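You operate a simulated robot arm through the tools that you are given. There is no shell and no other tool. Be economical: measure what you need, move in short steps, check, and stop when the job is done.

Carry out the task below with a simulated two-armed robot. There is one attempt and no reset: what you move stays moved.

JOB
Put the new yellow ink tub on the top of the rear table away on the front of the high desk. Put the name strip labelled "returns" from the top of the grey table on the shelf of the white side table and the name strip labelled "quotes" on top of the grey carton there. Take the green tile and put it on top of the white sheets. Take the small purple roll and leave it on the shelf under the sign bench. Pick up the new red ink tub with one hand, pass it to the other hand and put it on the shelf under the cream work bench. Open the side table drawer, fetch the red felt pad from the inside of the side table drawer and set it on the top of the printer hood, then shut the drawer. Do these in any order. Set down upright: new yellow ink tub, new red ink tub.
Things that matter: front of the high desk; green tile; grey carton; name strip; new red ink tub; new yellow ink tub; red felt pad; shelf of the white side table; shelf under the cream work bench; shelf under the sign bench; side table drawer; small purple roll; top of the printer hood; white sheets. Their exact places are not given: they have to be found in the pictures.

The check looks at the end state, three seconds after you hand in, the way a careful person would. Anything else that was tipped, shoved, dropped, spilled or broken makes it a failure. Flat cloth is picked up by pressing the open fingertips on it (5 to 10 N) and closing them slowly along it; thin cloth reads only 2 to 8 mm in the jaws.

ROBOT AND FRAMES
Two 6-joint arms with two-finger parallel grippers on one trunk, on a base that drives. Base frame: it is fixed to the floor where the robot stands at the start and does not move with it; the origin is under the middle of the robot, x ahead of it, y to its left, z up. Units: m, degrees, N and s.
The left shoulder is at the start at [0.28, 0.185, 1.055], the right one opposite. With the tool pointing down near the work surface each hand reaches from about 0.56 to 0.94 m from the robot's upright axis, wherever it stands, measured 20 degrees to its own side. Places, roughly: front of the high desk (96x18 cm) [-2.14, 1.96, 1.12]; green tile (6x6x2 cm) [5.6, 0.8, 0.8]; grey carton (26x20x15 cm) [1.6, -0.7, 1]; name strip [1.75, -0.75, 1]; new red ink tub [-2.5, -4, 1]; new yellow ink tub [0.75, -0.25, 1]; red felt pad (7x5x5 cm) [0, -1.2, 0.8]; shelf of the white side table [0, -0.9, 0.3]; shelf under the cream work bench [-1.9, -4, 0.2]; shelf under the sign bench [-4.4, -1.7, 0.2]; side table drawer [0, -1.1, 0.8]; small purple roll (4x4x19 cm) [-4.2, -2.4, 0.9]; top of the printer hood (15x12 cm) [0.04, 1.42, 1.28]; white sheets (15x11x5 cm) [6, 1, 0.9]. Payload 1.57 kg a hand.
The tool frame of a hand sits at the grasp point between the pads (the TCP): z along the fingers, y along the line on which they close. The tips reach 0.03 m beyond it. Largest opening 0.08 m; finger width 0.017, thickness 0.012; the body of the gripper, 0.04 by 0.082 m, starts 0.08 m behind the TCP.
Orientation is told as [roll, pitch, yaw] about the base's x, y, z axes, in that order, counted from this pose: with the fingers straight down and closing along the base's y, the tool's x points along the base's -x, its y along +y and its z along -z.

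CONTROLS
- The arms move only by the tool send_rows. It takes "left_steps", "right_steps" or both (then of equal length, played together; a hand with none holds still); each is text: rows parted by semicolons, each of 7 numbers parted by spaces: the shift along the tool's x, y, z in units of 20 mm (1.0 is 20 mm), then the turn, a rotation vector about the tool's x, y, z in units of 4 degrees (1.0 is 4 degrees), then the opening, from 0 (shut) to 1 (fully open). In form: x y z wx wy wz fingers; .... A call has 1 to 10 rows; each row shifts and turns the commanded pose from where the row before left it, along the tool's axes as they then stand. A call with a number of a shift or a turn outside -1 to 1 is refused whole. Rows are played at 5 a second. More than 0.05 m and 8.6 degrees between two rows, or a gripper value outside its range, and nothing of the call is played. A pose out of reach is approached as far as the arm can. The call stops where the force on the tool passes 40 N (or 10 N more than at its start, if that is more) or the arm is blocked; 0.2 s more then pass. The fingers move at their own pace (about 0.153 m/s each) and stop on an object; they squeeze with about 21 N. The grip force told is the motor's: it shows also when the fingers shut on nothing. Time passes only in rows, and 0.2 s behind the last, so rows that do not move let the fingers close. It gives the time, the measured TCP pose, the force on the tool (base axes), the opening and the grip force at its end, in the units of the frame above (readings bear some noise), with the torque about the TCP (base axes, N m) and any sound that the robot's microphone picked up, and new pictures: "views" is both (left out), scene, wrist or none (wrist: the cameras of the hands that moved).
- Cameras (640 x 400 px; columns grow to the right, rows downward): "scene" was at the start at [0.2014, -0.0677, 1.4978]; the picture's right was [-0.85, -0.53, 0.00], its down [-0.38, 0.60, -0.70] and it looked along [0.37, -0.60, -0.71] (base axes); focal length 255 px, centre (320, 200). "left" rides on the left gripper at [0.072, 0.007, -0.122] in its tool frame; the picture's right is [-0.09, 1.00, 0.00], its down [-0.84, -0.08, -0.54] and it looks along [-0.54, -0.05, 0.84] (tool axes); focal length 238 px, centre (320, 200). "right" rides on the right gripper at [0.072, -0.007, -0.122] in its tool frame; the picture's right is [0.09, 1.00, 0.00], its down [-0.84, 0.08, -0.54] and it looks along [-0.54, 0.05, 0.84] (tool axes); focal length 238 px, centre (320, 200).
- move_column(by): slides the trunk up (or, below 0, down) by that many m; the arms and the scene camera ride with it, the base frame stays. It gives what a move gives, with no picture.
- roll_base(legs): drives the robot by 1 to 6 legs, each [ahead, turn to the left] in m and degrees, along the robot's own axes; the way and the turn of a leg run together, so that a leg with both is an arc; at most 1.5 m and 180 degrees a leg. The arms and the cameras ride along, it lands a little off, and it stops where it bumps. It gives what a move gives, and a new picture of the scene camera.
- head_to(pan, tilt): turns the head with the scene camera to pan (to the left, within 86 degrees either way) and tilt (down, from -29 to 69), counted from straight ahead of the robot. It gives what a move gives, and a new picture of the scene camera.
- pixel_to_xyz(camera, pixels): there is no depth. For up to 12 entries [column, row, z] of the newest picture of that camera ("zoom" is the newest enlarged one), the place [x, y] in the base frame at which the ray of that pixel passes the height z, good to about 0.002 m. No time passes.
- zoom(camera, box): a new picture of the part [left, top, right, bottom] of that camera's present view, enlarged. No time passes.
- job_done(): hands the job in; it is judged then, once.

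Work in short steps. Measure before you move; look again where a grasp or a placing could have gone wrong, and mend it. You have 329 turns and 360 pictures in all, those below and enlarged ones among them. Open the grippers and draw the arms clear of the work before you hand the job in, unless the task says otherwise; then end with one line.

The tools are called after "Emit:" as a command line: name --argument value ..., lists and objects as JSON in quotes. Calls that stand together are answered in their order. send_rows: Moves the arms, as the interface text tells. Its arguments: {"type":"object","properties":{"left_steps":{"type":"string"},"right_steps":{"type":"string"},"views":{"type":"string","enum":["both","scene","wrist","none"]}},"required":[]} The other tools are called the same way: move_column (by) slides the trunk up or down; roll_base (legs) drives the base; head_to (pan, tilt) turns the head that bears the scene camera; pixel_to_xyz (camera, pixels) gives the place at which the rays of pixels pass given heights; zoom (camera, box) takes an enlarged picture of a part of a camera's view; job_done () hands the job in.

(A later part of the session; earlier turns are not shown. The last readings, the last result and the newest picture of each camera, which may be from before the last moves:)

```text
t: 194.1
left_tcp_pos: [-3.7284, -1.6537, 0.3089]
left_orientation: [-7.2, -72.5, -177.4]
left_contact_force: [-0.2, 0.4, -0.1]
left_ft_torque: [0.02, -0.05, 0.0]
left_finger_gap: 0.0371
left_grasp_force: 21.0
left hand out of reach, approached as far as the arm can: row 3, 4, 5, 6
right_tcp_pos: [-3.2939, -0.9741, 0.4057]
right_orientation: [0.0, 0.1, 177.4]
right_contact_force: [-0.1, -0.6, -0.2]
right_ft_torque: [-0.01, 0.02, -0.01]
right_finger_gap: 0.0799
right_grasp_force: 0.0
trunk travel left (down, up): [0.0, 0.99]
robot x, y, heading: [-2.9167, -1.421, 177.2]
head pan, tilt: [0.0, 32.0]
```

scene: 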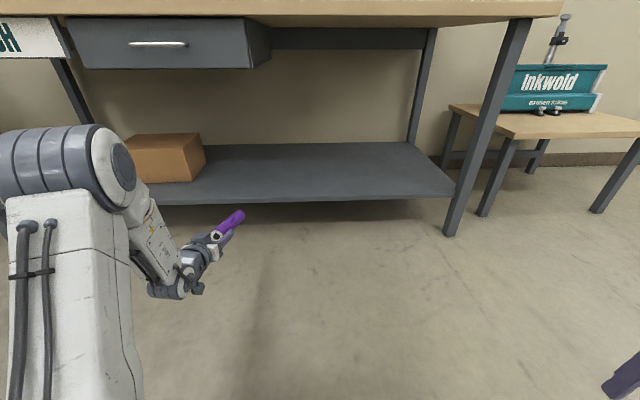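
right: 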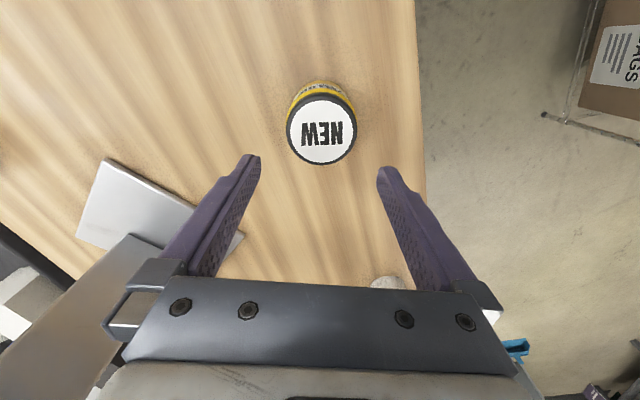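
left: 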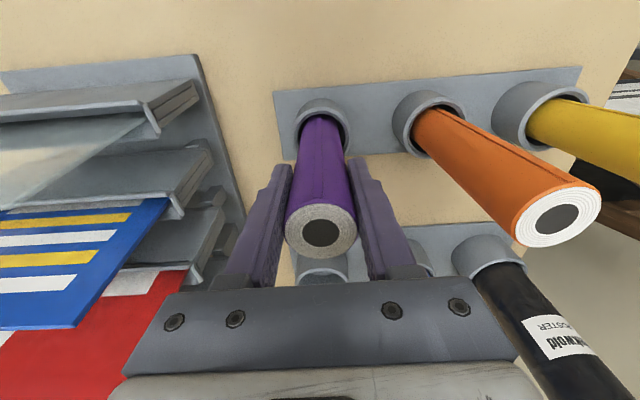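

Roll tip underside is about 0.245 (shelf 0.2). I drive ahead 0.42 m so the roll passes over the shelf.

Emit:
roll_base --legs '[[0.42, 0]]'

Emit:
zoom --camera "left" --box '[0, 0, 640, 400]'

```text
t: 196.7
left_tcp_pos: [-4.1421, -1.6523, 0.3106]
left_orientation: [-7.4, -72.5, -176.4]
left_contact_force: [-0.6, 1.3, -0.8]
left_ft_torque: [-0.03, -0.08, 0.01]
left_finger_gap: 0.0371
left_grasp_force: 20.3
right_tcp_pos: [-3.7169, -0.962, 0.4058]
right_orientation: [0.0, 0.0, 178.5]
right_contact_force: [0.3, 0.0, 0.3]
right_ft_torque: [0.01, 0.01, 0.0]
right_finger_gap: 0.0802
right_grasp_force: 0.1
trunk travel left (down, up): [0.0, 0.99]
robot x, y, heading: [-3.3344, -1.4023, 177.7]
head pan, tilt: [0.0, 32.0]
```

scene: 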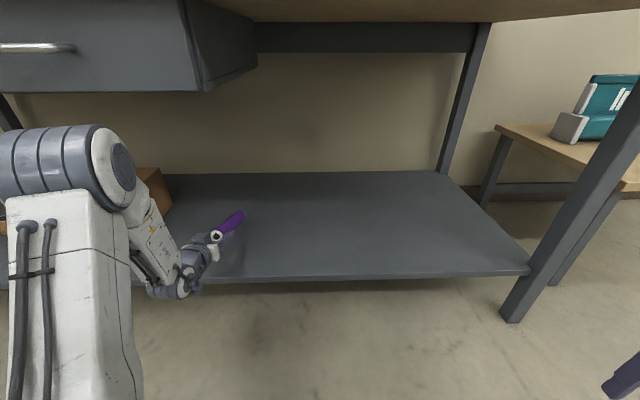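

```text
1.00 times, centred on (320, 200) of left (not enlarged: the box is as wide or as high as the picture)
```

zoom: 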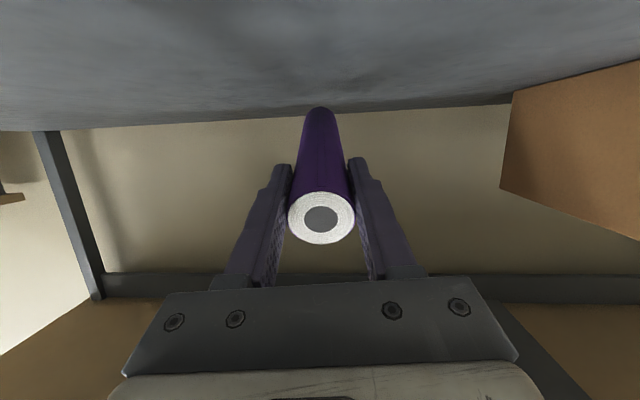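

Roll lies over the shelf. I lower slowly until contact.

Emit:
send_rows --left_steps "0.48 0 0.15 0 0 0 0.3;0.48 0 0.15 0 0 0 0.3;0.48 0 0.15 0 0 0 0.3;0.3 0 0.1 0 0 0 0.3;0 0 0 0 0 0 0.3" --views "none"

```text
t: 197.9
left_tcp_pos: [-4.1508, -1.6589, 0.284]
left_orientation: [-9.1, -72.5, -174.9]
left_contact_force: [0.3, 2.7, 3.8]
left_ft_torque: [0.14, 0.65, -0.19]
left_finger_gap: 0.037
left_grasp_force: 20.9
left hand out of reach, approached as far as the arm can: row 2, 3, 4
right_tcp_pos: [-3.7159, -0.9626, 0.4065]
right_orientation: [0.1, 0.1, 178.5]
right_contact_force: [-0.4, -1.3, 0.4]
right_ft_torque: [0.01, 0.0, -0.01]
right_finger_gap: 0.0798
right_grasp_force: 0.0
trunk travel left (down, up): [0.0, 0.99]
robot x, y, heading: [-3.3371, -1.3983, 178.0]
head pan, tilt: [0.0, 32.0]
```

Tip touches at TCP z 0.284. I lift 1 cm and move 5 cm further in for margin from the edge.

Emit:
send_rows --left_steps "-0.5 0 -0.15 0 0 0 0.3;-0.5 0 -0.15 0 0 0 0.3" --views "none"

Emit:
roll_base --legs '[[0.05, 0]]'

Emit:
send_rows --left_steps "0.5 0 0.15 0.3 0.5 0 0.3;0.5 0 0.15 0.3 0.5 0 0.3;0.5 0 0.15 0 0.5 0 0.3;0 0 0 0 0 0 0.3" --views "both"

```text
t: 198.5
left_tcp_pos: [-4.1512, -1.6599, 0.3046]
left_orientation: [-7.3, -72.4, -176.3]
left_contact_force: [0.3, 1.4, -1.1]
left_ft_torque: [0.01, -0.08, 0.01]
left_finger_gap: 0.0372
left_grasp_force: 21.0
right_tcp_pos: [-3.7166, -0.9631, 0.4064]
right_orientation: [0.0, -0.1, 178.5]
right_contact_force: [0.4, 0.8, -0.8]
right_ft_torque: [-0.04, 0.01, -0.02]
right_finger_gap: 0.0798
right_grasp_force: 0.2
trunk travel left (down, up): [0.0, 0.99]
robot x, y, heading: [-3.3371, -1.398, 178.1]
head pan, tilt: [0.0, 32.0]
```

```text
t: 199.4
left_tcp_pos: [-4.2027, -1.657, 0.3045]
left_orientation: [-7.4, -72.4, -176.4]
left_contact_force: [-0.4, -0.1, -1.3]
left_ft_torque: [-0.02, -0.11, 0.02]
left_finger_gap: 0.0372
left_grasp_force: 20.7
right_tcp_pos: [-3.768, -0.9614, 0.4059]
right_orientation: [0.0, -0.1, 178.4]
right_contact_force: [-0.1, 0.7, -0.2]
right_ft_torque: [0.01, 0.01, -0.03]
right_finger_gap: 0.08
right_grasp_force: 0.1
trunk travel left (down, up): [0.0, 0.99]
robot x, y, heading: [-3.3838, -1.3982, 177.8]
head pan, tilt: [0.0, 32.0]
```

scene: 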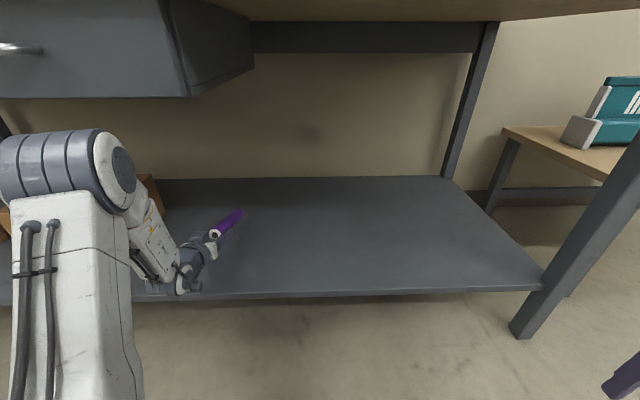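

```text
t: 200.4
left_tcp_pos: [-4.2024, -1.6554, 0.2748]
left_orientation: [-7.5, -66.5, -178.8]
left_contact_force: [1.1, -0.8, 3.6]
left_ft_torque: [0.01, 0.62, 0.15]
left_finger_gap: 0.0373
left_grasp_force: 20.7
right_tcp_pos: [-3.7691, -0.9612, 0.4063]
right_orientation: [0.0, 0.0, 178.4]
right_contact_force: [1.2, -0.7, -0.1]
right_ft_torque: [-0.02, 0.01, -0.01]
right_finger_gap: 0.08
right_grasp_force: 0.1
trunk travel left (down, up): [0.0, 0.99]
robot x, y, heading: [-3.386, -1.3965, 177.8]
head pan, tilt: [0.0, 32.0]
```

scene: 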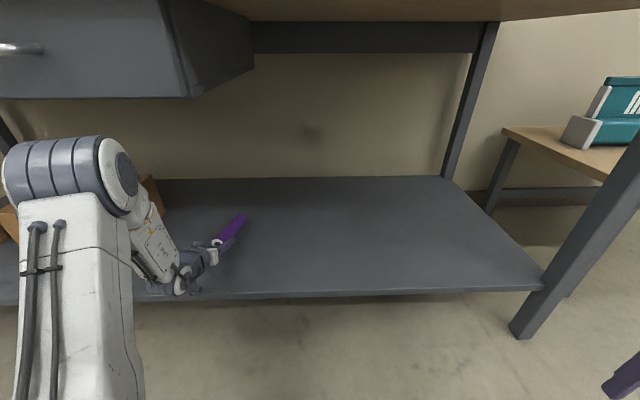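
left: 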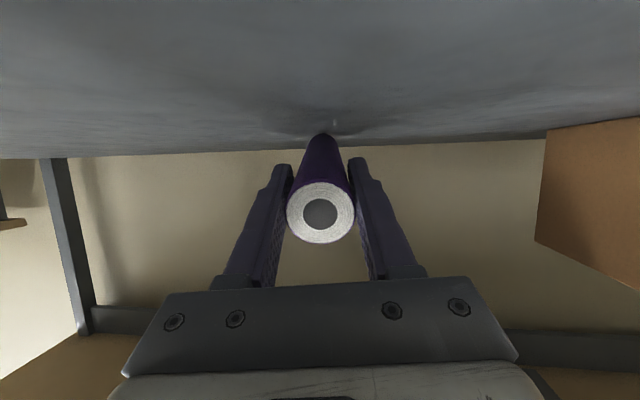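

The roll pivots in the pads as it touches. I lower a further 2–3 cm the same way.

Emit:
send_rows --left_steps "0.45 0 0.18 0 0.3 0 0.3;0.45 0 0.18 0 0.3 0 0.3;0.3 0 0.12 0 0.3 0 0.3;0 0 0 0 0 0 0.3" --views "wrist"

```text
t: 201.4
left_tcp_pos: [-4.2007, -1.6549, 0.2492]
left_orientation: [-6.6, -62.9, -179.8]
left_contact_force: [0.2, -0.7, 2.8]
left_ft_torque: [0.06, 0.6, -0.02]
left_finger_gap: 0.0371
left_grasp_force: 20.7
right_tcp_pos: [-3.7687, -0.9607, 0.4055]
right_orientation: [0.0, 0.0, 178.3]
right_contact_force: [0.3, 0.0, 0.5]
right_ft_torque: [0.0, -0.01, 0.03]
right_finger_gap: 0.0801
right_grasp_force: 0.0
trunk travel left (down, up): [0.0, 0.99]
robot x, y, heading: [-3.3849, -1.3977, 178.0]
head pan, tilt: [0.0, 32.0]
```

left: 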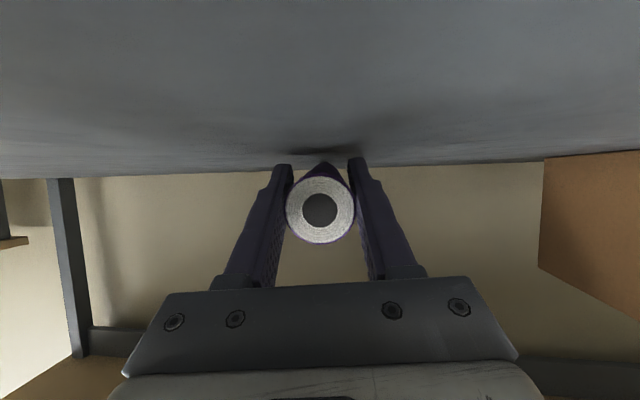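

The roll is nearly flat. I open and withdraw along the tool axis.

Emit:
send_rows --left_steps "0 0 0 0 0 0 0.6;0 0 0 0 0 0 1;0 0 0 0 0 0 1;0 0 -1 0 0 0 1;0 0 -1 0 0 0 1;0 0 -1 0 0 0 1;0 0 -1 0 0 0 1;0 0 -1 0 0 0 1;0 0 -1 0 0 0 1"

```text
t: 203.4
left_tcp_pos: [-4.0946, -1.6677, 0.3015]
left_orientation: [-6.5, -63.0, -179.7]
left_contact_force: [-0.2, -0.1, -0.3]
left_ft_torque: [0.0, -0.04, -0.01]
left_finger_gap: 0.08
left_grasp_force: 0.0
right_tcp_pos: [-3.7691, -0.9605, 0.4057]
right_orientation: [-0.1, 0.0, 178.4]
right_contact_force: [-0.2, -0.2, 0.2]
right_ft_torque: [-0.03, -0.01, -0.02]
right_finger_gap: 0.0799
right_grasp_force: 0.1
trunk travel left (down, up): [0.0, 0.99]
robot x, y, heading: [-3.3884, -1.3975, 178.0]
head pan, tilt: [0.0, 32.0]
```

scene: 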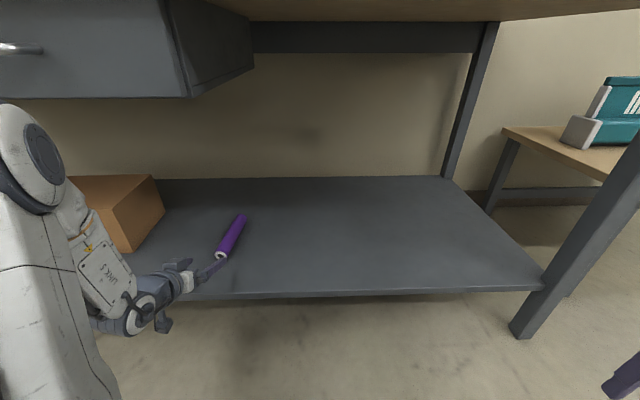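
left: 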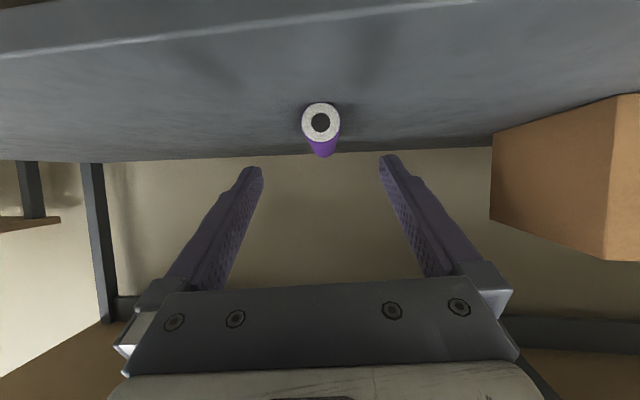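

The roll lies on the shelf, well in. I back off and restore the left hand to pointing down.

Emit:
roll_base --legs '[[-0.5, 0]]'

Emit:
send_rows --left_steps "0 0 -0.5 0 1 0 1;0 0 -0.5 0 1 0 1;0 0 -0.5 0 1 0 1;0 0 -0.5 0 1 0 1;0 0 -0.5 0 1 0 1;0 0 -0.5 0 1 0 1;0 0 -0.5 0 1 0 1;0 0 -0.5 0 1 0 1;0 0 -0.5 0 1 0 1;0 0 -0.5 0 1 0 1" --views "none"

Emit:
send_rows --left_steps "0 0 0 0 1 0 1;0 0 0 0 1 0 1;0 0 0 0 1 0 1;0 0 0 0 1 0 1;0 0 0 0 1 0 1;0 0 0 0 0.7 0 1" --views "none"

Emit:
move_column --by 0.4

Emit:
move_column --by 0.35

```text
t: 206.3
left_tcp_pos: [-3.5986, -1.6852, 0.301]
left_orientation: [-6.6, -63.0, -179.6]
left_contact_force: [0.3, -0.1, 0.1]
left_ft_torque: [0.01, -0.02, 0.0]
left_finger_gap: 0.0796
left_grasp_force: 0.0
right_tcp_pos: [-3.2746, -0.979, 0.4058]
right_orientation: [0.1, 0.0, 178.6]
right_contact_force: [0.2, 0.2, 0.2]
right_ft_torque: [-0.03, -0.03, -0.01]
right_finger_gap: 0.0799
right_grasp_force: 0.1
trunk travel left (down, up): [0.0, 0.99]
robot x, y, heading: [-2.8862, -1.4169, 178.3]
head pan, tilt: [0.0, 32.0]
```

scene: 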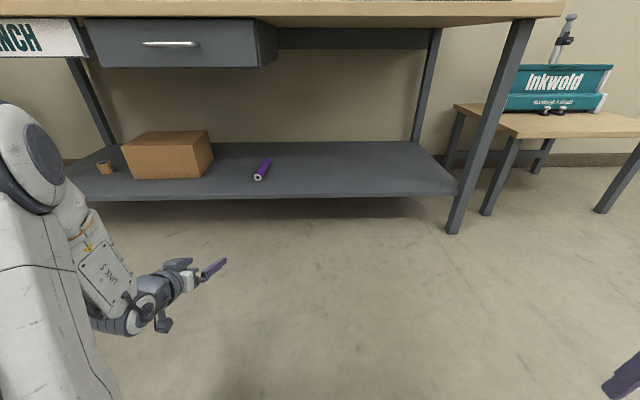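

```text
t: 208.5
left_tcp_pos: [-3.5302, -1.6956, 0.3699]
left_orientation: [-3.2, -22.9, 175.8]
left_contact_force: [-0.6, 1.3, -0.4]
left_ft_torque: [0.01, -0.02, -0.01]
left_finger_gap: 0.0799
left_grasp_force: 0.1
right_tcp_pos: [-3.2738, -0.979, 0.4052]
right_orientation: [0.0, 0.1, 178.6]
right_contact_force: [-0.5, -0.5, -0.3]
right_ft_torque: [0.02, -0.02, 0.0]
right_finger_gap: 0.0802
right_grasp_force: 0.0
trunk travel left (down, up): [0.0, 0.99]
robot x, y, heading: [-2.888, -1.413, 178.2]
head pan, tilt: [0.0, 32.0]
```

```text
t: 209.9
left_tcp_pos: [-3.53, -1.6954, 0.3704]
left_orientation: [-3.0, -0.3, 174.5]
left_contact_force: [-0.2, 0.1, -0.1]
left_ft_torque: [0.02, -0.02, 0.03]
left_finger_gap: 0.08
left_grasp_force: 0.1
right_tcp_pos: [-3.2756, -0.9783, 0.4059]
right_orientation: [0.0, 0.0, 178.7]
right_contact_force: [-0.5, 0.5, -1.0]
right_ft_torque: [-0.02, -0.01, 0.01]
right_finger_gap: 0.08
right_grasp_force: 0.0
trunk travel left (down, up): [0.0, 0.99]
robot x, y, heading: [-2.8876, -1.4172, 178.2]
head pan, tilt: [0.0, 32.0]
```

```text
t: 213.8
left_tcp_pos: [-3.5288, -1.6966, 0.7697]
left_orientation: [-3.0, -0.3, 174.4]
left_contact_force: [0.1, -0.2, -0.3]
left_ft_torque: [0.01, 0.02, 0.0]
left_finger_gap: 0.0798
left_grasp_force: 0.1
right_tcp_pos: [-3.2728, -0.9786, 0.8062]
right_orientation: [0.1, 0.0, 178.6]
right_contact_force: [-0.4, 0.4, -0.6]
right_ft_torque: [-0.01, -0.02, 0.01]
right_finger_gap: 0.08
right_grasp_force: 0.0
trunk travel left (down, up): [-0.4, 0.59]
robot x, y, heading: [-2.8876, -1.4184, 178.3]
head pan, tilt: [0.0, 32.0]
```

```text
t: 217.2
left_tcp_pos: [-3.5301, -1.6961, 1.1205]
left_orientation: [-3.0, -0.3, 174.6]
left_contact_force: [-0.2, 0.4, -0.6]
left_ft_torque: [-0.01, 0.01, -0.02]
left_finger_gap: 0.0799
left_grasp_force: 0.1
right_tcp_pos: [-3.2753, -0.9789, 1.1561]
right_orientation: [0.1, 0.0, 178.6]
right_contact_force: [0.1, 0.0, -0.7]
right_ft_torque: [0.0, -0.01, 0.03]
right_finger_gap: 0.0799
right_grasp_force: 0.1
trunk travel left (down, up): [-0.75, 0.24]
robot x, y, heading: [-2.8865, -1.4129, 178.1]
head pan, tilt: [0.0, 32.0]
```

Now to the cream bench: turn left and drive to about (-2.5,-2.7) facing it.

Emit:
roll_base --legs '[[0, 107], [1.35, 0], [0, -15]]'

Emit:
head_to --pan 0 --tilt 35

```text
t: 228.9
left_tcp_pos: [-2.3934, -3.3497, 1.1208]
left_orientation: [-3.0, -0.3, -98.2]
left_contact_force: [-0.1, -0.5, 0.3]
left_ft_torque: [0.0, 0.03, 0.02]
left_finger_gap: 0.0799
left_grasp_force: 0.1
right_tcp_pos: [-3.0977, -3.059, 1.1562]
right_orientation: [0.0, 0.1, -94.0]
right_contact_force: [0.3, 0.1, 0.2]
right_ft_torque: [-0.02, 0.0, 0.02]
right_finger_gap: 0.0799
right_grasp_force: 0.0
trunk travel left (down, up): [-0.75, 0.24]
robot x, y, heading: [-2.6404, -2.6966, -94.3]
head pan, tilt: [0.0, 32.0]
```

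scene: 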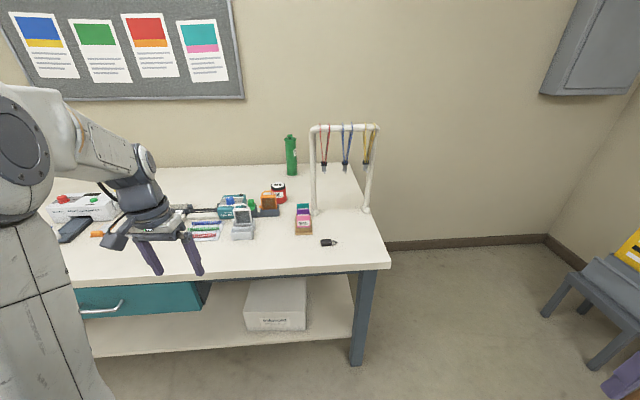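

```text
t: 229.6
left_tcp_pos: [-2.3934, -3.3488, 1.1209]
left_orientation: [-2.9, -0.2, -98.2]
left_contact_force: [-0.1, -0.1, -0.1]
left_ft_torque: [0.0, 0.0, 0.02]
left_finger_gap: 0.08
left_grasp_force: 0.0
right_tcp_pos: [-3.0977, -3.0599, 1.1565]
right_orientation: [0.0, 0.1, -94.3]
right_contact_force: [-0.2, -0.2, 0.3]
right_ft_torque: [-0.03, -0.01, -0.01]
right_finger_gap: 0.0799
right_grasp_force: 0.0
trunk travel left (down, up): [-0.75, 0.24]
robot x, y, heading: [-2.6437, -2.6967, -94.7]
head pan, tilt: [0.0, 35.0]
```

scene: 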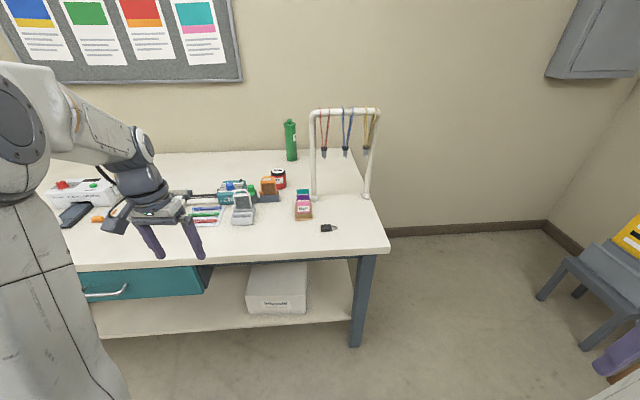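

The red tub is at (278,178) among clutter. I zoom and measure.

Emit:
zoom --camera "scene" --box '[210, 140, 350, 240]'

Emit:
pixel_to_xyz --camera "scene" --pixels '[[278, 172, 1.0], [278, 172, 0.97], [279, 187, 0.9], [279, 187, 0.88], [390, 246, 0.88], [100, 268, 0.88], [315, 198, 0.88], [373, 196, 0.88], [345, 335, 0.2], [100, 337, 0.2], [247, 310, 0.2], [306, 312, 0.2]]'

```text
4.00 times, centred on (280, 190) of scene
```

zoom: 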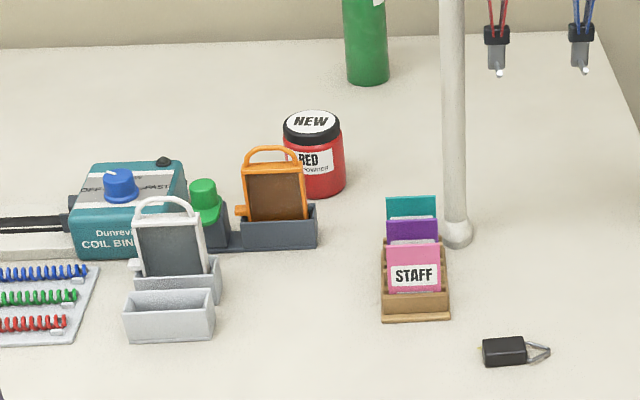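

```text
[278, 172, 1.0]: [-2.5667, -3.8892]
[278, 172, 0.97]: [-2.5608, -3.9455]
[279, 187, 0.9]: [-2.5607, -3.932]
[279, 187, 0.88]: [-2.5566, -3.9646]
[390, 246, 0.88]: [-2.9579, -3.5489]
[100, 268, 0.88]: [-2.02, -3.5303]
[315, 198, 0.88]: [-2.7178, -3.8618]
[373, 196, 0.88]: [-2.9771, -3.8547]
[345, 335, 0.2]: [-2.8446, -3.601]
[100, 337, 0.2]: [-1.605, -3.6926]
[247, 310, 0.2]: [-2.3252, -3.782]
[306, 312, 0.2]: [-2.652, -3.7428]
```

I check the lanyard frame's height, fix the left hand's small tilt and draw it back 14 cm before approaching.

Emit:
pixel_to_xyz --camera "scene" --pixels '[[316, 111, 1.1], [316, 111, 1.15], [316, 111, 1.2], [290, 122, 1.1], [290, 122, 1.15], [270, 180, 1.0], [270, 180, 0.95]]'

Emit:
send_rows --left_steps "1 0 -0.5 -0.25 0 -0.3 1;1 0 -0.5 -0.25 0 -0.3 1;1 0 -0.5 -0.25 0 -0.3 1;1 0 0 0 0 0 1;1 0 0 0 0 0 1;1 0 0 0 0 0 1;1 0 0 0 0 0 1" --views "none"

```text
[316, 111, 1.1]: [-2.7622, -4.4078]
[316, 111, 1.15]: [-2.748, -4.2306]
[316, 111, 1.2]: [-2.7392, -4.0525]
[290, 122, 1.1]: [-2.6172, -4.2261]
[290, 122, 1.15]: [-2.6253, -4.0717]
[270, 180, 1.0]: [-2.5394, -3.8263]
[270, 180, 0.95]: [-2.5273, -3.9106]
```

```text
t: 231.2
left_tcp_pos: [-2.3806, -3.2074, 1.1504]
left_orientation: [0.1, -0.3, -94.6]
left_contact_force: [0.5, 0.0, 0.2]
left_ft_torque: [0.01, 0.01, 0.0]
left_finger_gap: 0.08
left_grasp_force: 0.0
right_tcp_pos: [-3.0983, -3.0596, 1.1565]
right_orientation: [0.0, 0.0, -94.2]
right_contact_force: [-0.3, 0.8, 0.6]
right_ft_torque: [0.01, 0.01, 0.0]
right_finger_gap: 0.08
right_grasp_force: 0.1
trunk travel left (down, up): [-0.75, 0.24]
robot x, y, heading: [-2.6443, -2.6975, -94.7]
head pan, tilt: [0.0, 35.0]
```

Frame top ≈1.25. I drive to about (-2.80,-3.13) facing the bench.

Emit:
roll_base --legs '[[0, -15], [0.45, 0], [0, 20]]'

Emit:
zoom --camera "left" --box '[0, 0, 640, 400]'

```text
t: 235.8
left_tcp_pos: [-2.4837, -3.5936, 1.1502]
left_orientation: [0.0, -0.1, -89.4]
left_contact_force: [-0.1, 0.2, 0.0]
left_ft_torque: [-0.02, -0.01, -0.03]
left_finger_gap: 0.08
left_grasp_force: 0.0
right_tcp_pos: [-3.2121, -3.5117, 1.1563]
right_orientation: [0.0, 0.0, -89.0]
right_contact_force: [-0.1, 0.6, -0.1]
right_ft_torque: [0.04, -0.02, 0.0]
right_finger_gap: 0.0802
right_grasp_force: 0.3
trunk travel left (down, up): [-0.75, 0.24]
robot x, y, heading: [-2.7883, -3.1088, -89.1]
head pan, tilt: [0.0, 35.0]
```

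scene: 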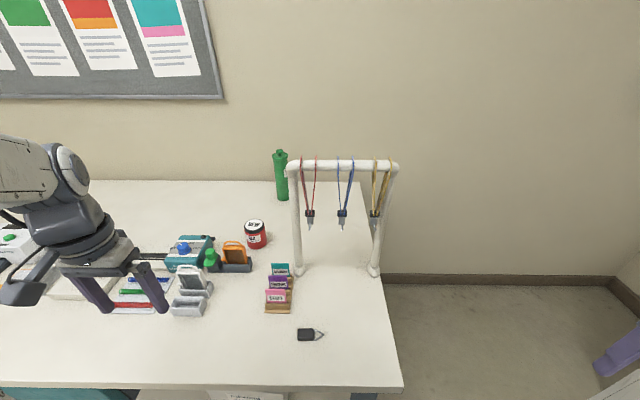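

```text
1.00 times, centred on (320, 200) of left (not enlarged: the box is as wide or as high as the picture)
```

zoom: 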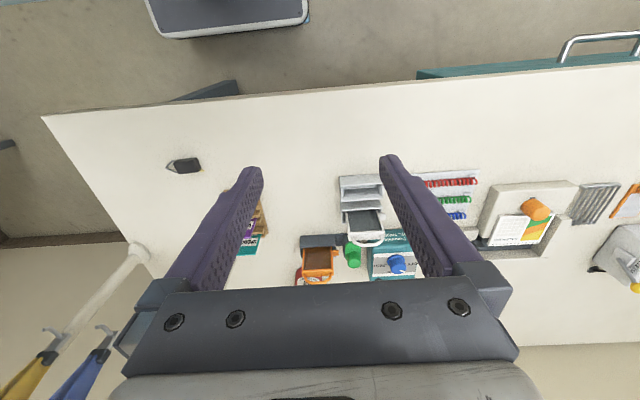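

I zoom on the tub from here.

Emit:
zoom --camera "scene" --box '[216, 204, 296, 264]'

```text
6.67 times, centred on (256, 234) of scene
```

zoom: 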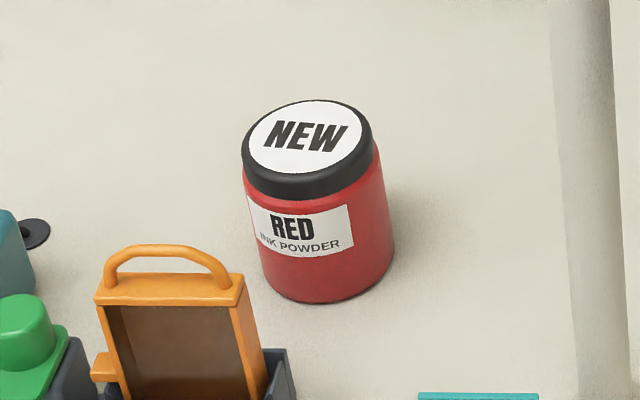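

Emit:
pixel_to_xyz --camera "scene" --pixels '[[253.9, 224.7, 0.99], [253.9, 224.7, 0.97], [253.9, 224.7, 0.95], [256.75, 249.5, 0.91], [256.75, 249.5, 0.89], [256.75, 249.5, 0.87], [404, 388, 0.88], [246, 238, 0.92], [267, 238, 0.92], [236, 241, 0.97]]'

```text
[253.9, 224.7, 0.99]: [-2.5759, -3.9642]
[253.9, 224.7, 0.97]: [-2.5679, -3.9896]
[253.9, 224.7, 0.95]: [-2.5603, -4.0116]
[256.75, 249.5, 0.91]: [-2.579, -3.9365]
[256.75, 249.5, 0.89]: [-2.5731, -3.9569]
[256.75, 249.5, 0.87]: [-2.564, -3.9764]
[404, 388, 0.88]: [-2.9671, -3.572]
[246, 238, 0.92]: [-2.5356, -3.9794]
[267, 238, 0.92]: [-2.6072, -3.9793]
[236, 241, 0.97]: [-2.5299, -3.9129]
```

Tub centre ≈(-2.569,-3.992), top ≈0.975. I bring the left hand forward in two moves.

Emit:
send_rows --left_steps "-1 -0.3 0 0 0 0 1;-1 -0.3 0 0 0 0 1;-1 -0.3 0 0 0 0 1;-1 -0.3 0 0 0 0 1;-1 -0.3 0 0 0 0 1;-1 -0.2 0 0 0 0 1;-1 -0.2 0 0 0 0 1;-1 -0.2 0 0 0 0 1;-1 -0.2 0 0 0 0 1;-1 -0.2 0 0 0 0 1" --views "none"

Emit:
send_rows --left_steps "-1 -0.3 0 0 0 0 1;-1 -0.3 0 0 0 0 1;-1 -0.3 0 0 0 0 1;-1 -0.3 0 0 0 0 1;-1 -0.3 0 0 0 0 1;-1 -0.2 0 0 0 0 1;-1 -0.2 0 0 0 0 1"

```text
t: 238.1
left_tcp_pos: [-2.531, -3.7964, 1.15]
left_orientation: [0.0, -0.3, -89.4]
left_contact_force: [-0.4, 0.0, 0.4]
left_ft_torque: [0.03, 0.01, 0.0]
left_finger_gap: 0.0801
left_grasp_force: 0.0
right_tcp_pos: [-3.212, -3.5118, 1.1567]
right_orientation: [0.0, 0.0, -88.8]
right_contact_force: [0.2, 0.4, 0.7]
right_ft_torque: [-0.01, 0.01, -0.02]
right_finger_gap: 0.08
right_grasp_force: 0.1
trunk travel left (down, up): [-0.75, 0.24]
robot x, y, heading: [-2.7971, -3.1123, -89.0]
head pan, tilt: [0.0, 35.0]
```

```text
t: 239.7
left_tcp_pos: [-2.5681, -3.9372, 1.1515]
left_orientation: [0.0, -0.2, -89.4]
left_contact_force: [-0.6, 0.4, -0.4]
left_ft_torque: [-0.02, 0.0, -0.02]
left_finger_gap: 0.08
left_grasp_force: 0.0
right_tcp_pos: [-3.2118, -3.5119, 1.1562]
right_orientation: [0.0, 0.0, -88.9]
right_contact_force: [-0.1, -0.4, -0.4]
right_ft_torque: [0.0, -0.01, 0.02]
right_finger_gap: 0.0801
right_grasp_force: 0.0
trunk travel left (down, up): [-0.75, 0.24]
robot x, y, heading: [-2.7963, -3.109, -89.3]
head pan, tilt: [0.0, 35.0]
```

scene: 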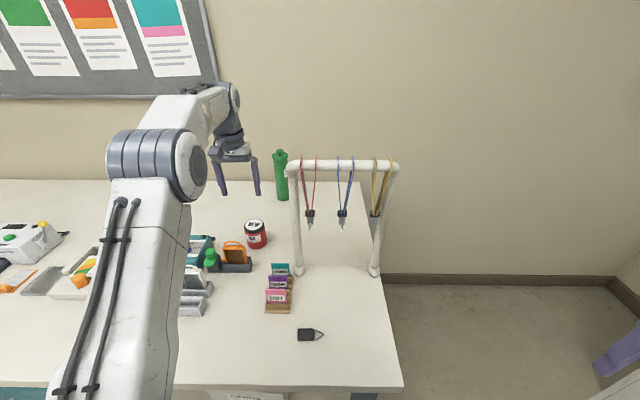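
left: 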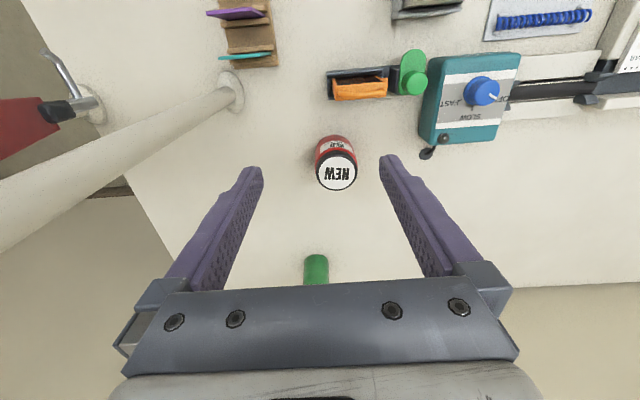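

Emit:
pixel_to_xyz --camera "left" --pixels '[[337, 171, 0.97], [337, 171, 0.98], [337, 140, 0.89], [316, 258, 1.1], [316, 258, 1.13], [316, 258, 1.0]]'

Emit:
pixel_to_xyz --camera "scene" --pixels '[[283, 199, 0.885], [280, 150, 1.1], [280, 150, 1.13]]'

```text
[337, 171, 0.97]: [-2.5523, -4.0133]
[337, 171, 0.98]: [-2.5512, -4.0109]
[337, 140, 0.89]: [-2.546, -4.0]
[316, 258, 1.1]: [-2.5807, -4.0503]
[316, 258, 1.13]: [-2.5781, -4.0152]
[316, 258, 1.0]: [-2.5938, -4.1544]
```

```text
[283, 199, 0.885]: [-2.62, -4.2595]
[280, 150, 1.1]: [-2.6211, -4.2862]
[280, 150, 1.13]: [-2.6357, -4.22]
```

The tub is a bit further than thought; I drive 0.06 m closer to keep it in comfortable reach and look again.

Emit:
roll_base --legs '[[0.06, 0]]'

Emit:
send_rows --left_steps "0 0.4 1 0 0 0 1;0 0.4 1 0 0 0 1;0 0 1 0 0 0 1;0 0 0 0 0 0 1" --views "both"

```text
t: 240.6
left_tcp_pos: [-2.5678, -3.997, 1.1517]
left_orientation: [0.1, -0.2, -89.5]
left_contact_force: [0.5, 0.7, 1.5]
left_ft_torque: [-0.07, -0.01, -0.01]
left_finger_gap: 0.0804
left_grasp_force: 0.1
right_tcp_pos: [-3.2123, -3.5742, 1.1558]
right_orientation: [0.0, 0.1, -88.9]
right_contact_force: [1.2, 0.8, -0.3]
right_ft_torque: [0.02, -0.03, -0.03]
right_finger_gap: 0.0797
right_grasp_force: 0.0
trunk travel left (down, up): [-0.75, 0.24]
robot x, y, heading: [-2.7914, -3.1693, -89.1]
head pan, tilt: [0.0, 35.0]
```

scene: 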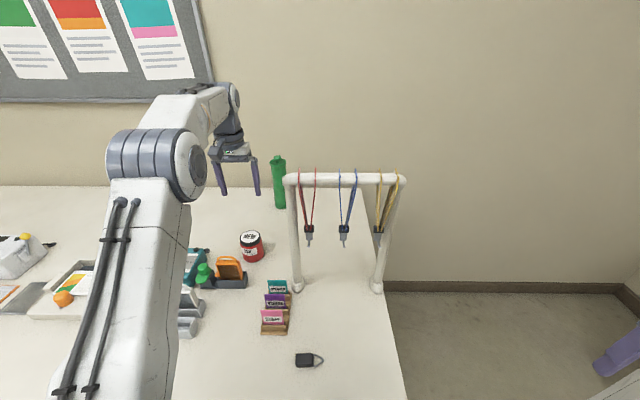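

```text
t: 241.6
left_tcp_pos: [-2.5513, -3.9984, 1.0892]
left_orientation: [0.0, -0.2, -89.4]
left_contact_force: [0.2, -0.3, -0.5]
left_ft_torque: [-0.02, 0.02, 0.02]
left_finger_gap: 0.0799
left_grasp_force: 0.0
right_tcp_pos: [-3.2121, -3.574, 1.1562]
right_orientation: [0.1, 0.0, -88.9]
right_contact_force: [-0.1, 0.3, -0.6]
right_ft_torque: [-0.02, 0.03, -0.02]
right_finger_gap: 0.0798
right_grasp_force: 0.0
trunk travel left (down, up): [-0.75, 0.24]
robot x, y, heading: [-2.7914, -3.1676, -89.1]
head pan, tilt: [0.0, 35.0]
```

scene: 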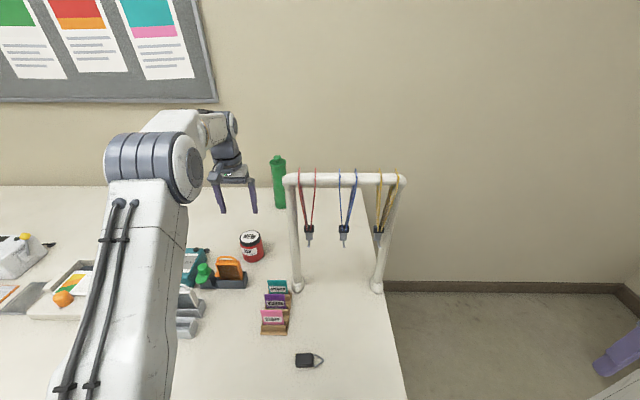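
left: 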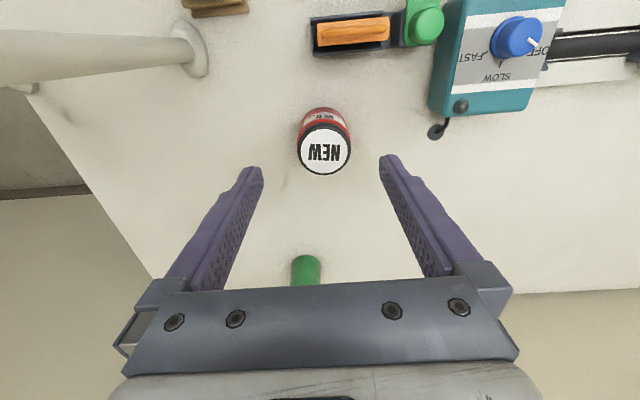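

The lid looks smaller than expected, so I triangulate lid height.

Emit:
pixel_to_xyz --camera "left" --pixels '[[324, 150, 0.97], [324, 150, 0.93], [324, 150, 0.89], [324, 150, 0.85], [297, 150, 0.9], [351, 150, 0.9], [326, 108, 0.85], [326, 108, 0.8]]'

Emit:
pixel_to_xyz --camera "scene" --pixels '[[250, 237, 0.97], [250, 237, 0.93], [250, 237, 0.89], [250, 237, 0.85], [253, 262, 0.85], [253, 262, 0.8]]'

```text
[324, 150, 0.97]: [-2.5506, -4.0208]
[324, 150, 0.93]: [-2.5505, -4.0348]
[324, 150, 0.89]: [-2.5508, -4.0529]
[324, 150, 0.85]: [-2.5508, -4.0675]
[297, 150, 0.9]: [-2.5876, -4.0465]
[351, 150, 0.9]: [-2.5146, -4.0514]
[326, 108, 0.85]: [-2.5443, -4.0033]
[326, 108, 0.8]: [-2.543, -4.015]
```

```text
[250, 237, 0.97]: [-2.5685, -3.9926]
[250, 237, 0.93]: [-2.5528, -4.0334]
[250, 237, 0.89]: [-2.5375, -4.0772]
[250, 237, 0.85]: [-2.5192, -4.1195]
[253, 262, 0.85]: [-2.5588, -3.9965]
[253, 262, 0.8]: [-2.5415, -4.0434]
```

Triangulated: lid at (-2.551,-4.034,0.93), bench ≈0.845. I move over it and descend to TCP z≈0.925, gripping only the upper part so the other hand can take the lower part.

Emit:
send_rows --left_steps "-0.9 0 0 0 0 0 1;-0.9 0 0 0 0 0 1;0 0 1 0 0 0 1;0 0 1 0 0 0 1;0 0 1 0 0 0 1;0 0 1 0 0 0 1;0 0 0 0 0 0 1" --views "wrist"

```text
t: 243.2
left_tcp_pos: [-2.5513, -4.0349, 1.0117]
left_orientation: [0.0, -0.2, -89.5]
left_contact_force: [0.5, 0.3, -0.2]
left_ft_torque: [-0.01, 0.01, 0.01]
left_finger_gap: 0.0801
left_grasp_force: 0.1
right_tcp_pos: [-3.211, -3.5728, 1.157]
right_orientation: [0.0, 0.0, -88.8]
right_contact_force: [-0.5, 0.5, -0.2]
right_ft_torque: [0.03, -0.04, -0.02]
right_finger_gap: 0.08
right_grasp_force: 0.1
trunk travel left (down, up): [-0.75, 0.24]
robot x, y, heading: [-2.7909, -3.1678, -89.6]
head pan, tilt: [0.0, 35.0]
```

left: 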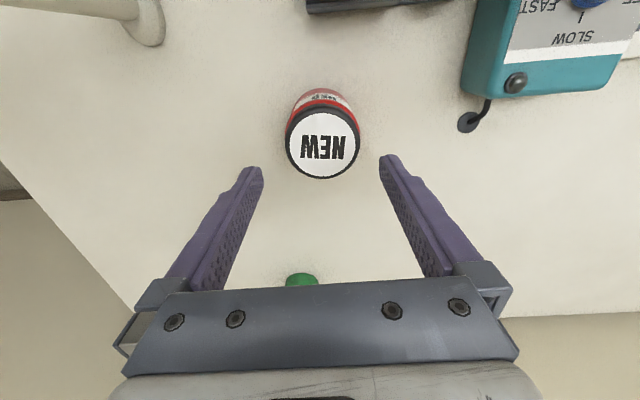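

Centred (lid at (323,144)). Descend to 0.922 and close.

Emit:
send_rows --left_steps "0 0 1 0 0 0 1;0 0 1 0 0 0 1;0 0 1 0 0 0 1;0 0 1 0 0 0 1;0 0 0.45 0 0 0 1;0 0 0 0 0 0 0.5;0 0 0 0 0 0 0.5;0 0 0 0 0 0 0.5;0 0 0 0 0 0 0.5"

```text
t: 245.2
left_tcp_pos: [-2.5493, -4.0339, 0.9221]
left_orientation: [0.0, -0.3, -89.4]
left_contact_force: [0.6, -0.6, 5.4]
left_ft_torque: [0.06, -0.07, 0.06]
left_finger_gap: 0.0705
left_grasp_force: 20.8
right_tcp_pos: [-3.2112, -3.5737, 1.1561]
right_orientation: [0.1, 0.0, -88.9]
right_contact_force: [-0.3, 0.2, -0.9]
right_ft_torque: [-0.01, -0.01, 0.0]
right_finger_gap: 0.0798
right_grasp_force: 0.0
trunk travel left (down, up): [-0.75, 0.24]
robot x, y, heading: [-2.7923, -3.1694, -89.6]
head pan, tilt: [0.0, 35.0]
```

scene: 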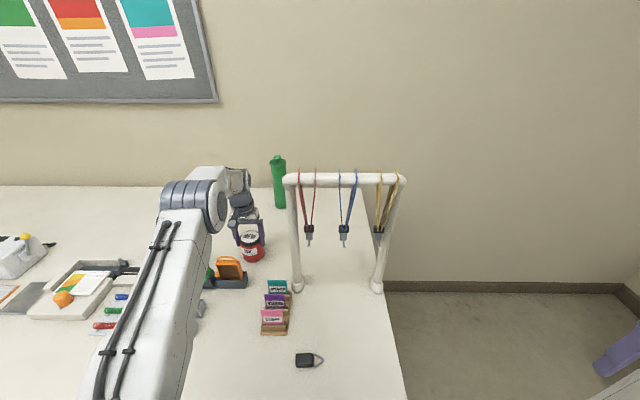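
left: 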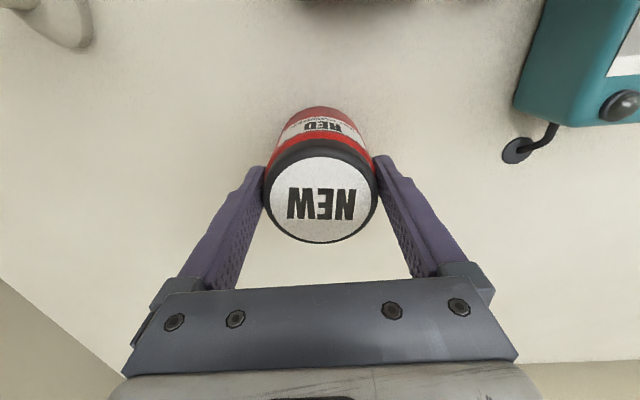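

Gripped at the top (gap 0.0705). Lift straight up 0.2 m.

Emit:
send_rows --left_steps "0 0 -0.5 0 0 0 0.5;0 0 -1 0 0 0 0.5;0 0 -1 0 0 0 0.5;0 0 -1 0 0 0 0.5;0 0 -1 0 0 0 0.5;0 0 -1 0 0 0 0.5;0 0 -1 0 0 0 0.5;0 0 -1 0 0 0 0.5;0 0 -1 0 0 0 0.5;0 0 -1 0 0 0 0.5"

```text
t: 247.4
left_tcp_pos: [-2.5489, -4.034, 1.1115]
left_orientation: [0.1, -0.2, -89.4]
left_contact_force: [0.0, 0.4, -2.8]
left_ft_torque: [0.02, 0.02, 0.02]
left_finger_gap: 0.0705
left_grasp_force: 20.7
right_tcp_pos: [-3.2108, -3.5746, 1.1564]
right_orientation: [0.0, 0.0, -88.9]
right_contact_force: [0.3, -0.5, -0.7]
right_ft_torque: [-0.04, 0.03, -0.01]
right_finger_gap: 0.0799
right_grasp_force: 0.0
trunk travel left (down, up): [-0.75, 0.24]
robot x, y, heading: [-2.7922, -3.1715, -89.4]
head pan, tilt: [0.0, 35.0]
```

scene: 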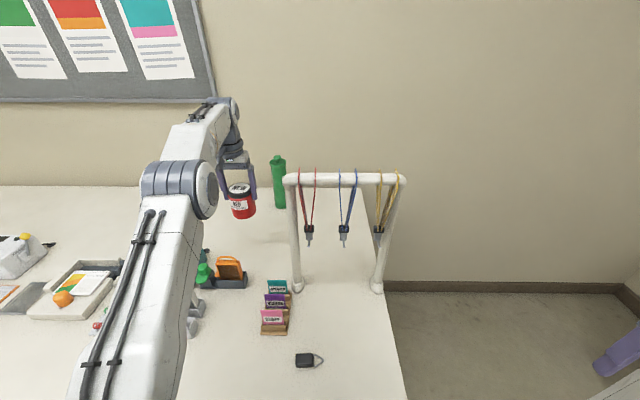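
left: 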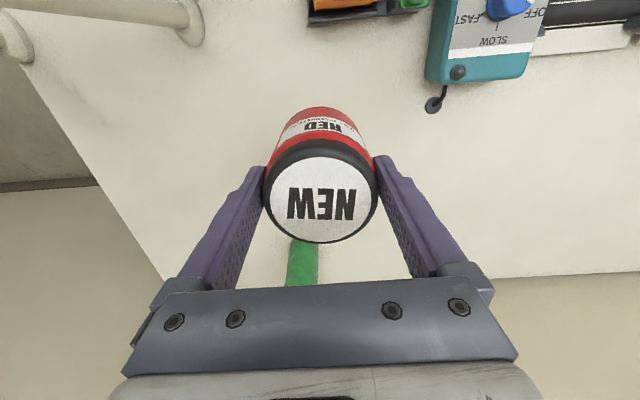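

Held. Back straight off the bench 0.9 m for the hand-over in free space.

Emit:
roll_base --legs '[[-0.9, 0]]'

```text
t: 252.2
left_tcp_pos: [-2.5589, -3.1304, 1.1125]
left_orientation: [0.0, -0.2, -89.2]
left_contact_force: [-0.2, 0.3, -3.4]
left_ft_torque: [0.02, 0.04, -0.01]
left_finger_gap: 0.0702
left_grasp_force: 20.7
right_tcp_pos: [-3.2206, -2.6712, 1.1564]
right_orientation: [0.0, 0.0, -88.7]
right_contact_force: [1.1, -0.3, 0.5]
right_ft_torque: [0.01, 0.03, 0.01]
right_finger_gap: 0.0799
right_grasp_force: 0.1
trunk travel left (down, up): [-0.75, 0.24]
robot x, y, heading: [-2.8025, -2.266, -89.3]
head pan, tilt: [0.0, 35.0]
```

scene: 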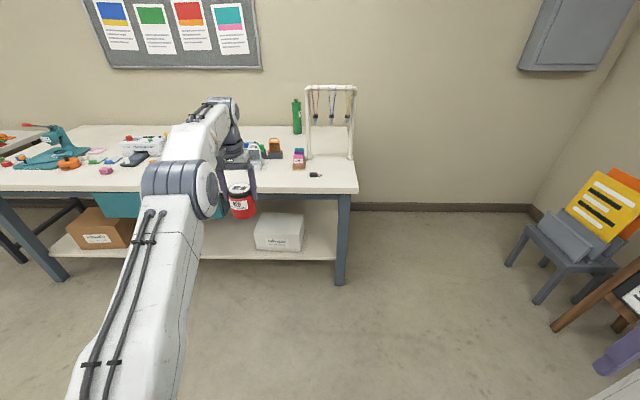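

Now the hand-over: first the right hand moves forward and inward, clear of the tub.

Emit:
send_rows --right_steps "-1 1 0 0 0 0 1;-1 1 0 0 0 0 1;-1 1 0 0 0 0 1;-1 1 0 0 0 0 1;-1 1 0 0 0 0 1;-1 1 0 0 0 0 1;-1 1 0 0 0 0 1;-1 1 0 0 0 0 1;-1 1 0 0 0 0 1;-1 1 0 0 0 0 1" --views "none"

Emit:
send_rows --right_steps "-1 0.8 0 0 -1 0 1;-1 0.8 0 0 -1 0 1;-1 0.8 0 0 -1 0 1;-1 0.8 0 0 -1 0 1;-1 0.8 0 0 -1 0 1;0 0 0 0 -1 0 1;0 0 0 0 -1 0 1;0 0 0 0 -1 0 1;0 0 0 0 -1 0 1;0 0 0 0 -1 0 1" --views "none"

Emit:
send_rows --right_steps "0 0 0 0 -1 0 1;0 0 0 0 -1 0 1;0 0 0 0 -1 0 1;0 0 0 0 -1 0 1;0 0 0 0 -1 0 1;0 0 0 0 -1 0 1;0 0 0 0 -1 0 1;0 0 0 0 -1 0 1;0 0 0 0 -1 0 1;0 0 0 0 -1 0 1" --views "scene"

```text
t: 254.4
left_tcp_pos: [-2.5579, -3.13, 1.1113]
left_orientation: [-0.1, -0.3, -89.2]
left_contact_force: [0.1, 0.6, -3.1]
left_ft_torque: [0.01, 0.0, 0.0]
left_finger_gap: 0.0702
left_grasp_force: 20.7
right_tcp_pos: [-3.0181, -2.8692, 1.1568]
right_orientation: [0.0, 0.2, -88.8]
right_contact_force: [0.8, 0.7, 0.4]
right_ft_torque: [-0.03, 0.01, -0.01]
right_finger_gap: 0.08
right_grasp_force: 0.1
trunk travel left (down, up): [-0.75, 0.24]
robot x, y, heading: [-2.805, -2.2709, -89.3]
head pan, tilt: [0.0, 35.0]
```

```text
t: 256.6
left_tcp_pos: [-2.5582, -3.1315, 1.1118]
left_orientation: [0.0, -0.1, -89.2]
left_contact_force: [0.2, 0.7, -4.1]
left_ft_torque: [0.03, -0.02, 0.0]
left_finger_gap: 0.0701
left_grasp_force: 21.0
right_tcp_pos: [-2.9351, -2.9651, 1.1696]
right_orientation: [0.0, -40.0, -88.8]
right_contact_force: [-0.3, 0.0, -0.5]
right_ft_torque: [0.05, -0.01, 0.02]
right_finger_gap: 0.0801
right_grasp_force: 0.1
trunk travel left (down, up): [-0.75, 0.24]
robot x, y, heading: [-2.8029, -2.2691, -89.1]
head pan, tilt: [0.0, 35.0]
```

```text
t: 258.8
left_tcp_pos: [-2.5587, -3.131, 1.1124]
left_orientation: [0.0, -0.2, -89.3]
left_contact_force: [0.2, -0.1, -3.4]
left_ft_torque: [-0.01, -0.07, -0.01]
left_finger_gap: 0.0701
left_grasp_force: 20.9
right_tcp_pos: [-2.9518, -2.9738, 1.171]
right_orientation: [-7.6, -65.2, -85.3]
right_contact_force: [-0.5, 0.3, 0.4]
right_ft_torque: [0.0, 0.0, -0.02]
right_finger_gap: 0.0799
right_grasp_force: 0.0
right hand out of reach, approached as far as the arm can: row 3, 5, 7, 10
trunk travel left (down, up): [-0.75, 0.24]
robot x, y, heading: [-2.802, -2.2679, -89.1]
head pan, tilt: [0.0, 35.0]
```

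scene: 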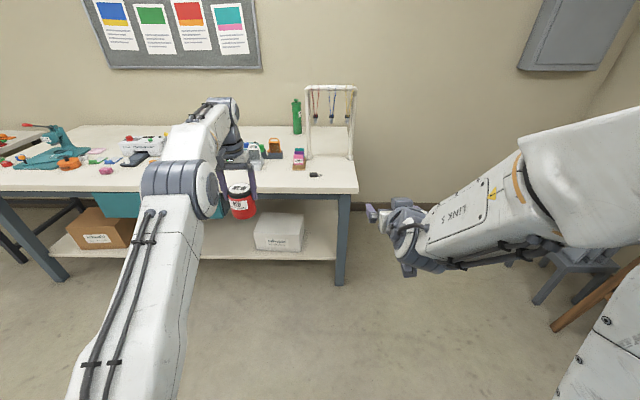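

Pointing straight ahead is at the wrist's limit; I yaw the right hand to the left (along its forearm) by about 32° and continue pitching.

Emit:
send_rows --right_steps "0 0 0 -0.9 0 -0.42 1;0 0 0 -0.9 0 -0.42 1;0 0 0 -0.9 0 -0.42 1;0 0 0 -0.9 0 -0.42 1;0 0 0 -0.9 0 -0.42 1;0 0 0 -0.9 0 -0.42 1;0 0 0 -0.9 0 -0.42 1;0 0 0 -0.9 0 -0.42 1;0 0 0 -0.9 0 -0.42 1;0 0 0 -0.9 0 -0.42 1" --views "none"

Emit:
send_rows --right_steps "0 0 0 0 -1 0 1;0 0 0 0 -1 0 1;0 0 0 0 -1 0 1;0 0 0 0 -1 0 1;0 0 0 0 0 0 1" --views "scene"

```text
t: 261.0
left_tcp_pos: [-2.5582, -3.1305, 1.1112]
left_orientation: [0.0, -0.3, -89.1]
left_contact_force: [0.2, 0.6, -3.9]
left_ft_torque: [0.02, 0.01, 0.0]
left_finger_gap: 0.0701
left_grasp_force: 20.8
right_tcp_pos: [-2.7088, -2.8774, 1.1667]
right_orientation: [-6.4, -62.9, -47.0]
right_contact_force: [-0.5, 0.3, 0.1]
right_ft_torque: [0.03, 0.01, -0.01]
right_finger_gap: 0.08
right_grasp_force: 0.0
right hand out of reach, approached as far as the arm can: row 2, 3, 4, 5, 6, 7, 8, 9, 10
trunk travel left (down, up): [-0.75, 0.24]
robot x, y, heading: [-2.8027, -2.2711, -89.3]
head pan, tilt: [0.0, 35.0]
```

```text
t: 262.2
left_tcp_pos: [-2.5581, -3.1307, 1.111]
left_orientation: [0.0, -0.3, -89.2]
left_contact_force: [-0.6, -0.3, -2.9]
left_ft_torque: [0.0, 0.04, 0.03]
left_finger_gap: 0.0705
left_grasp_force: 20.6
right_tcp_pos: [-2.6698, -2.8798, 1.1828]
right_orientation: [-14.4, -78.9, -38.6]
right_contact_force: [0.3, 0.4, 0.5]
right_ft_torque: [0.0, -0.02, -0.02]
right_finger_gap: 0.0799
right_grasp_force: 0.1
right hand out of reach, approached as far as the arm can: row 1, 2, 3, 4
trunk travel left (down, up): [-0.75, 0.24]
robot x, y, heading: [-2.8017, -2.2688, -89.2]
head pan, tilt: [0.0, 35.0]
```

scene: 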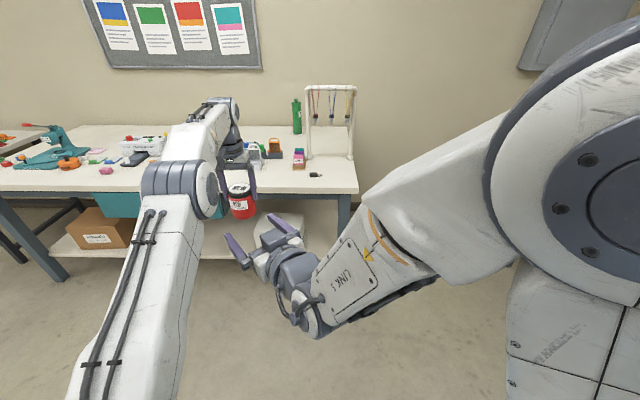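

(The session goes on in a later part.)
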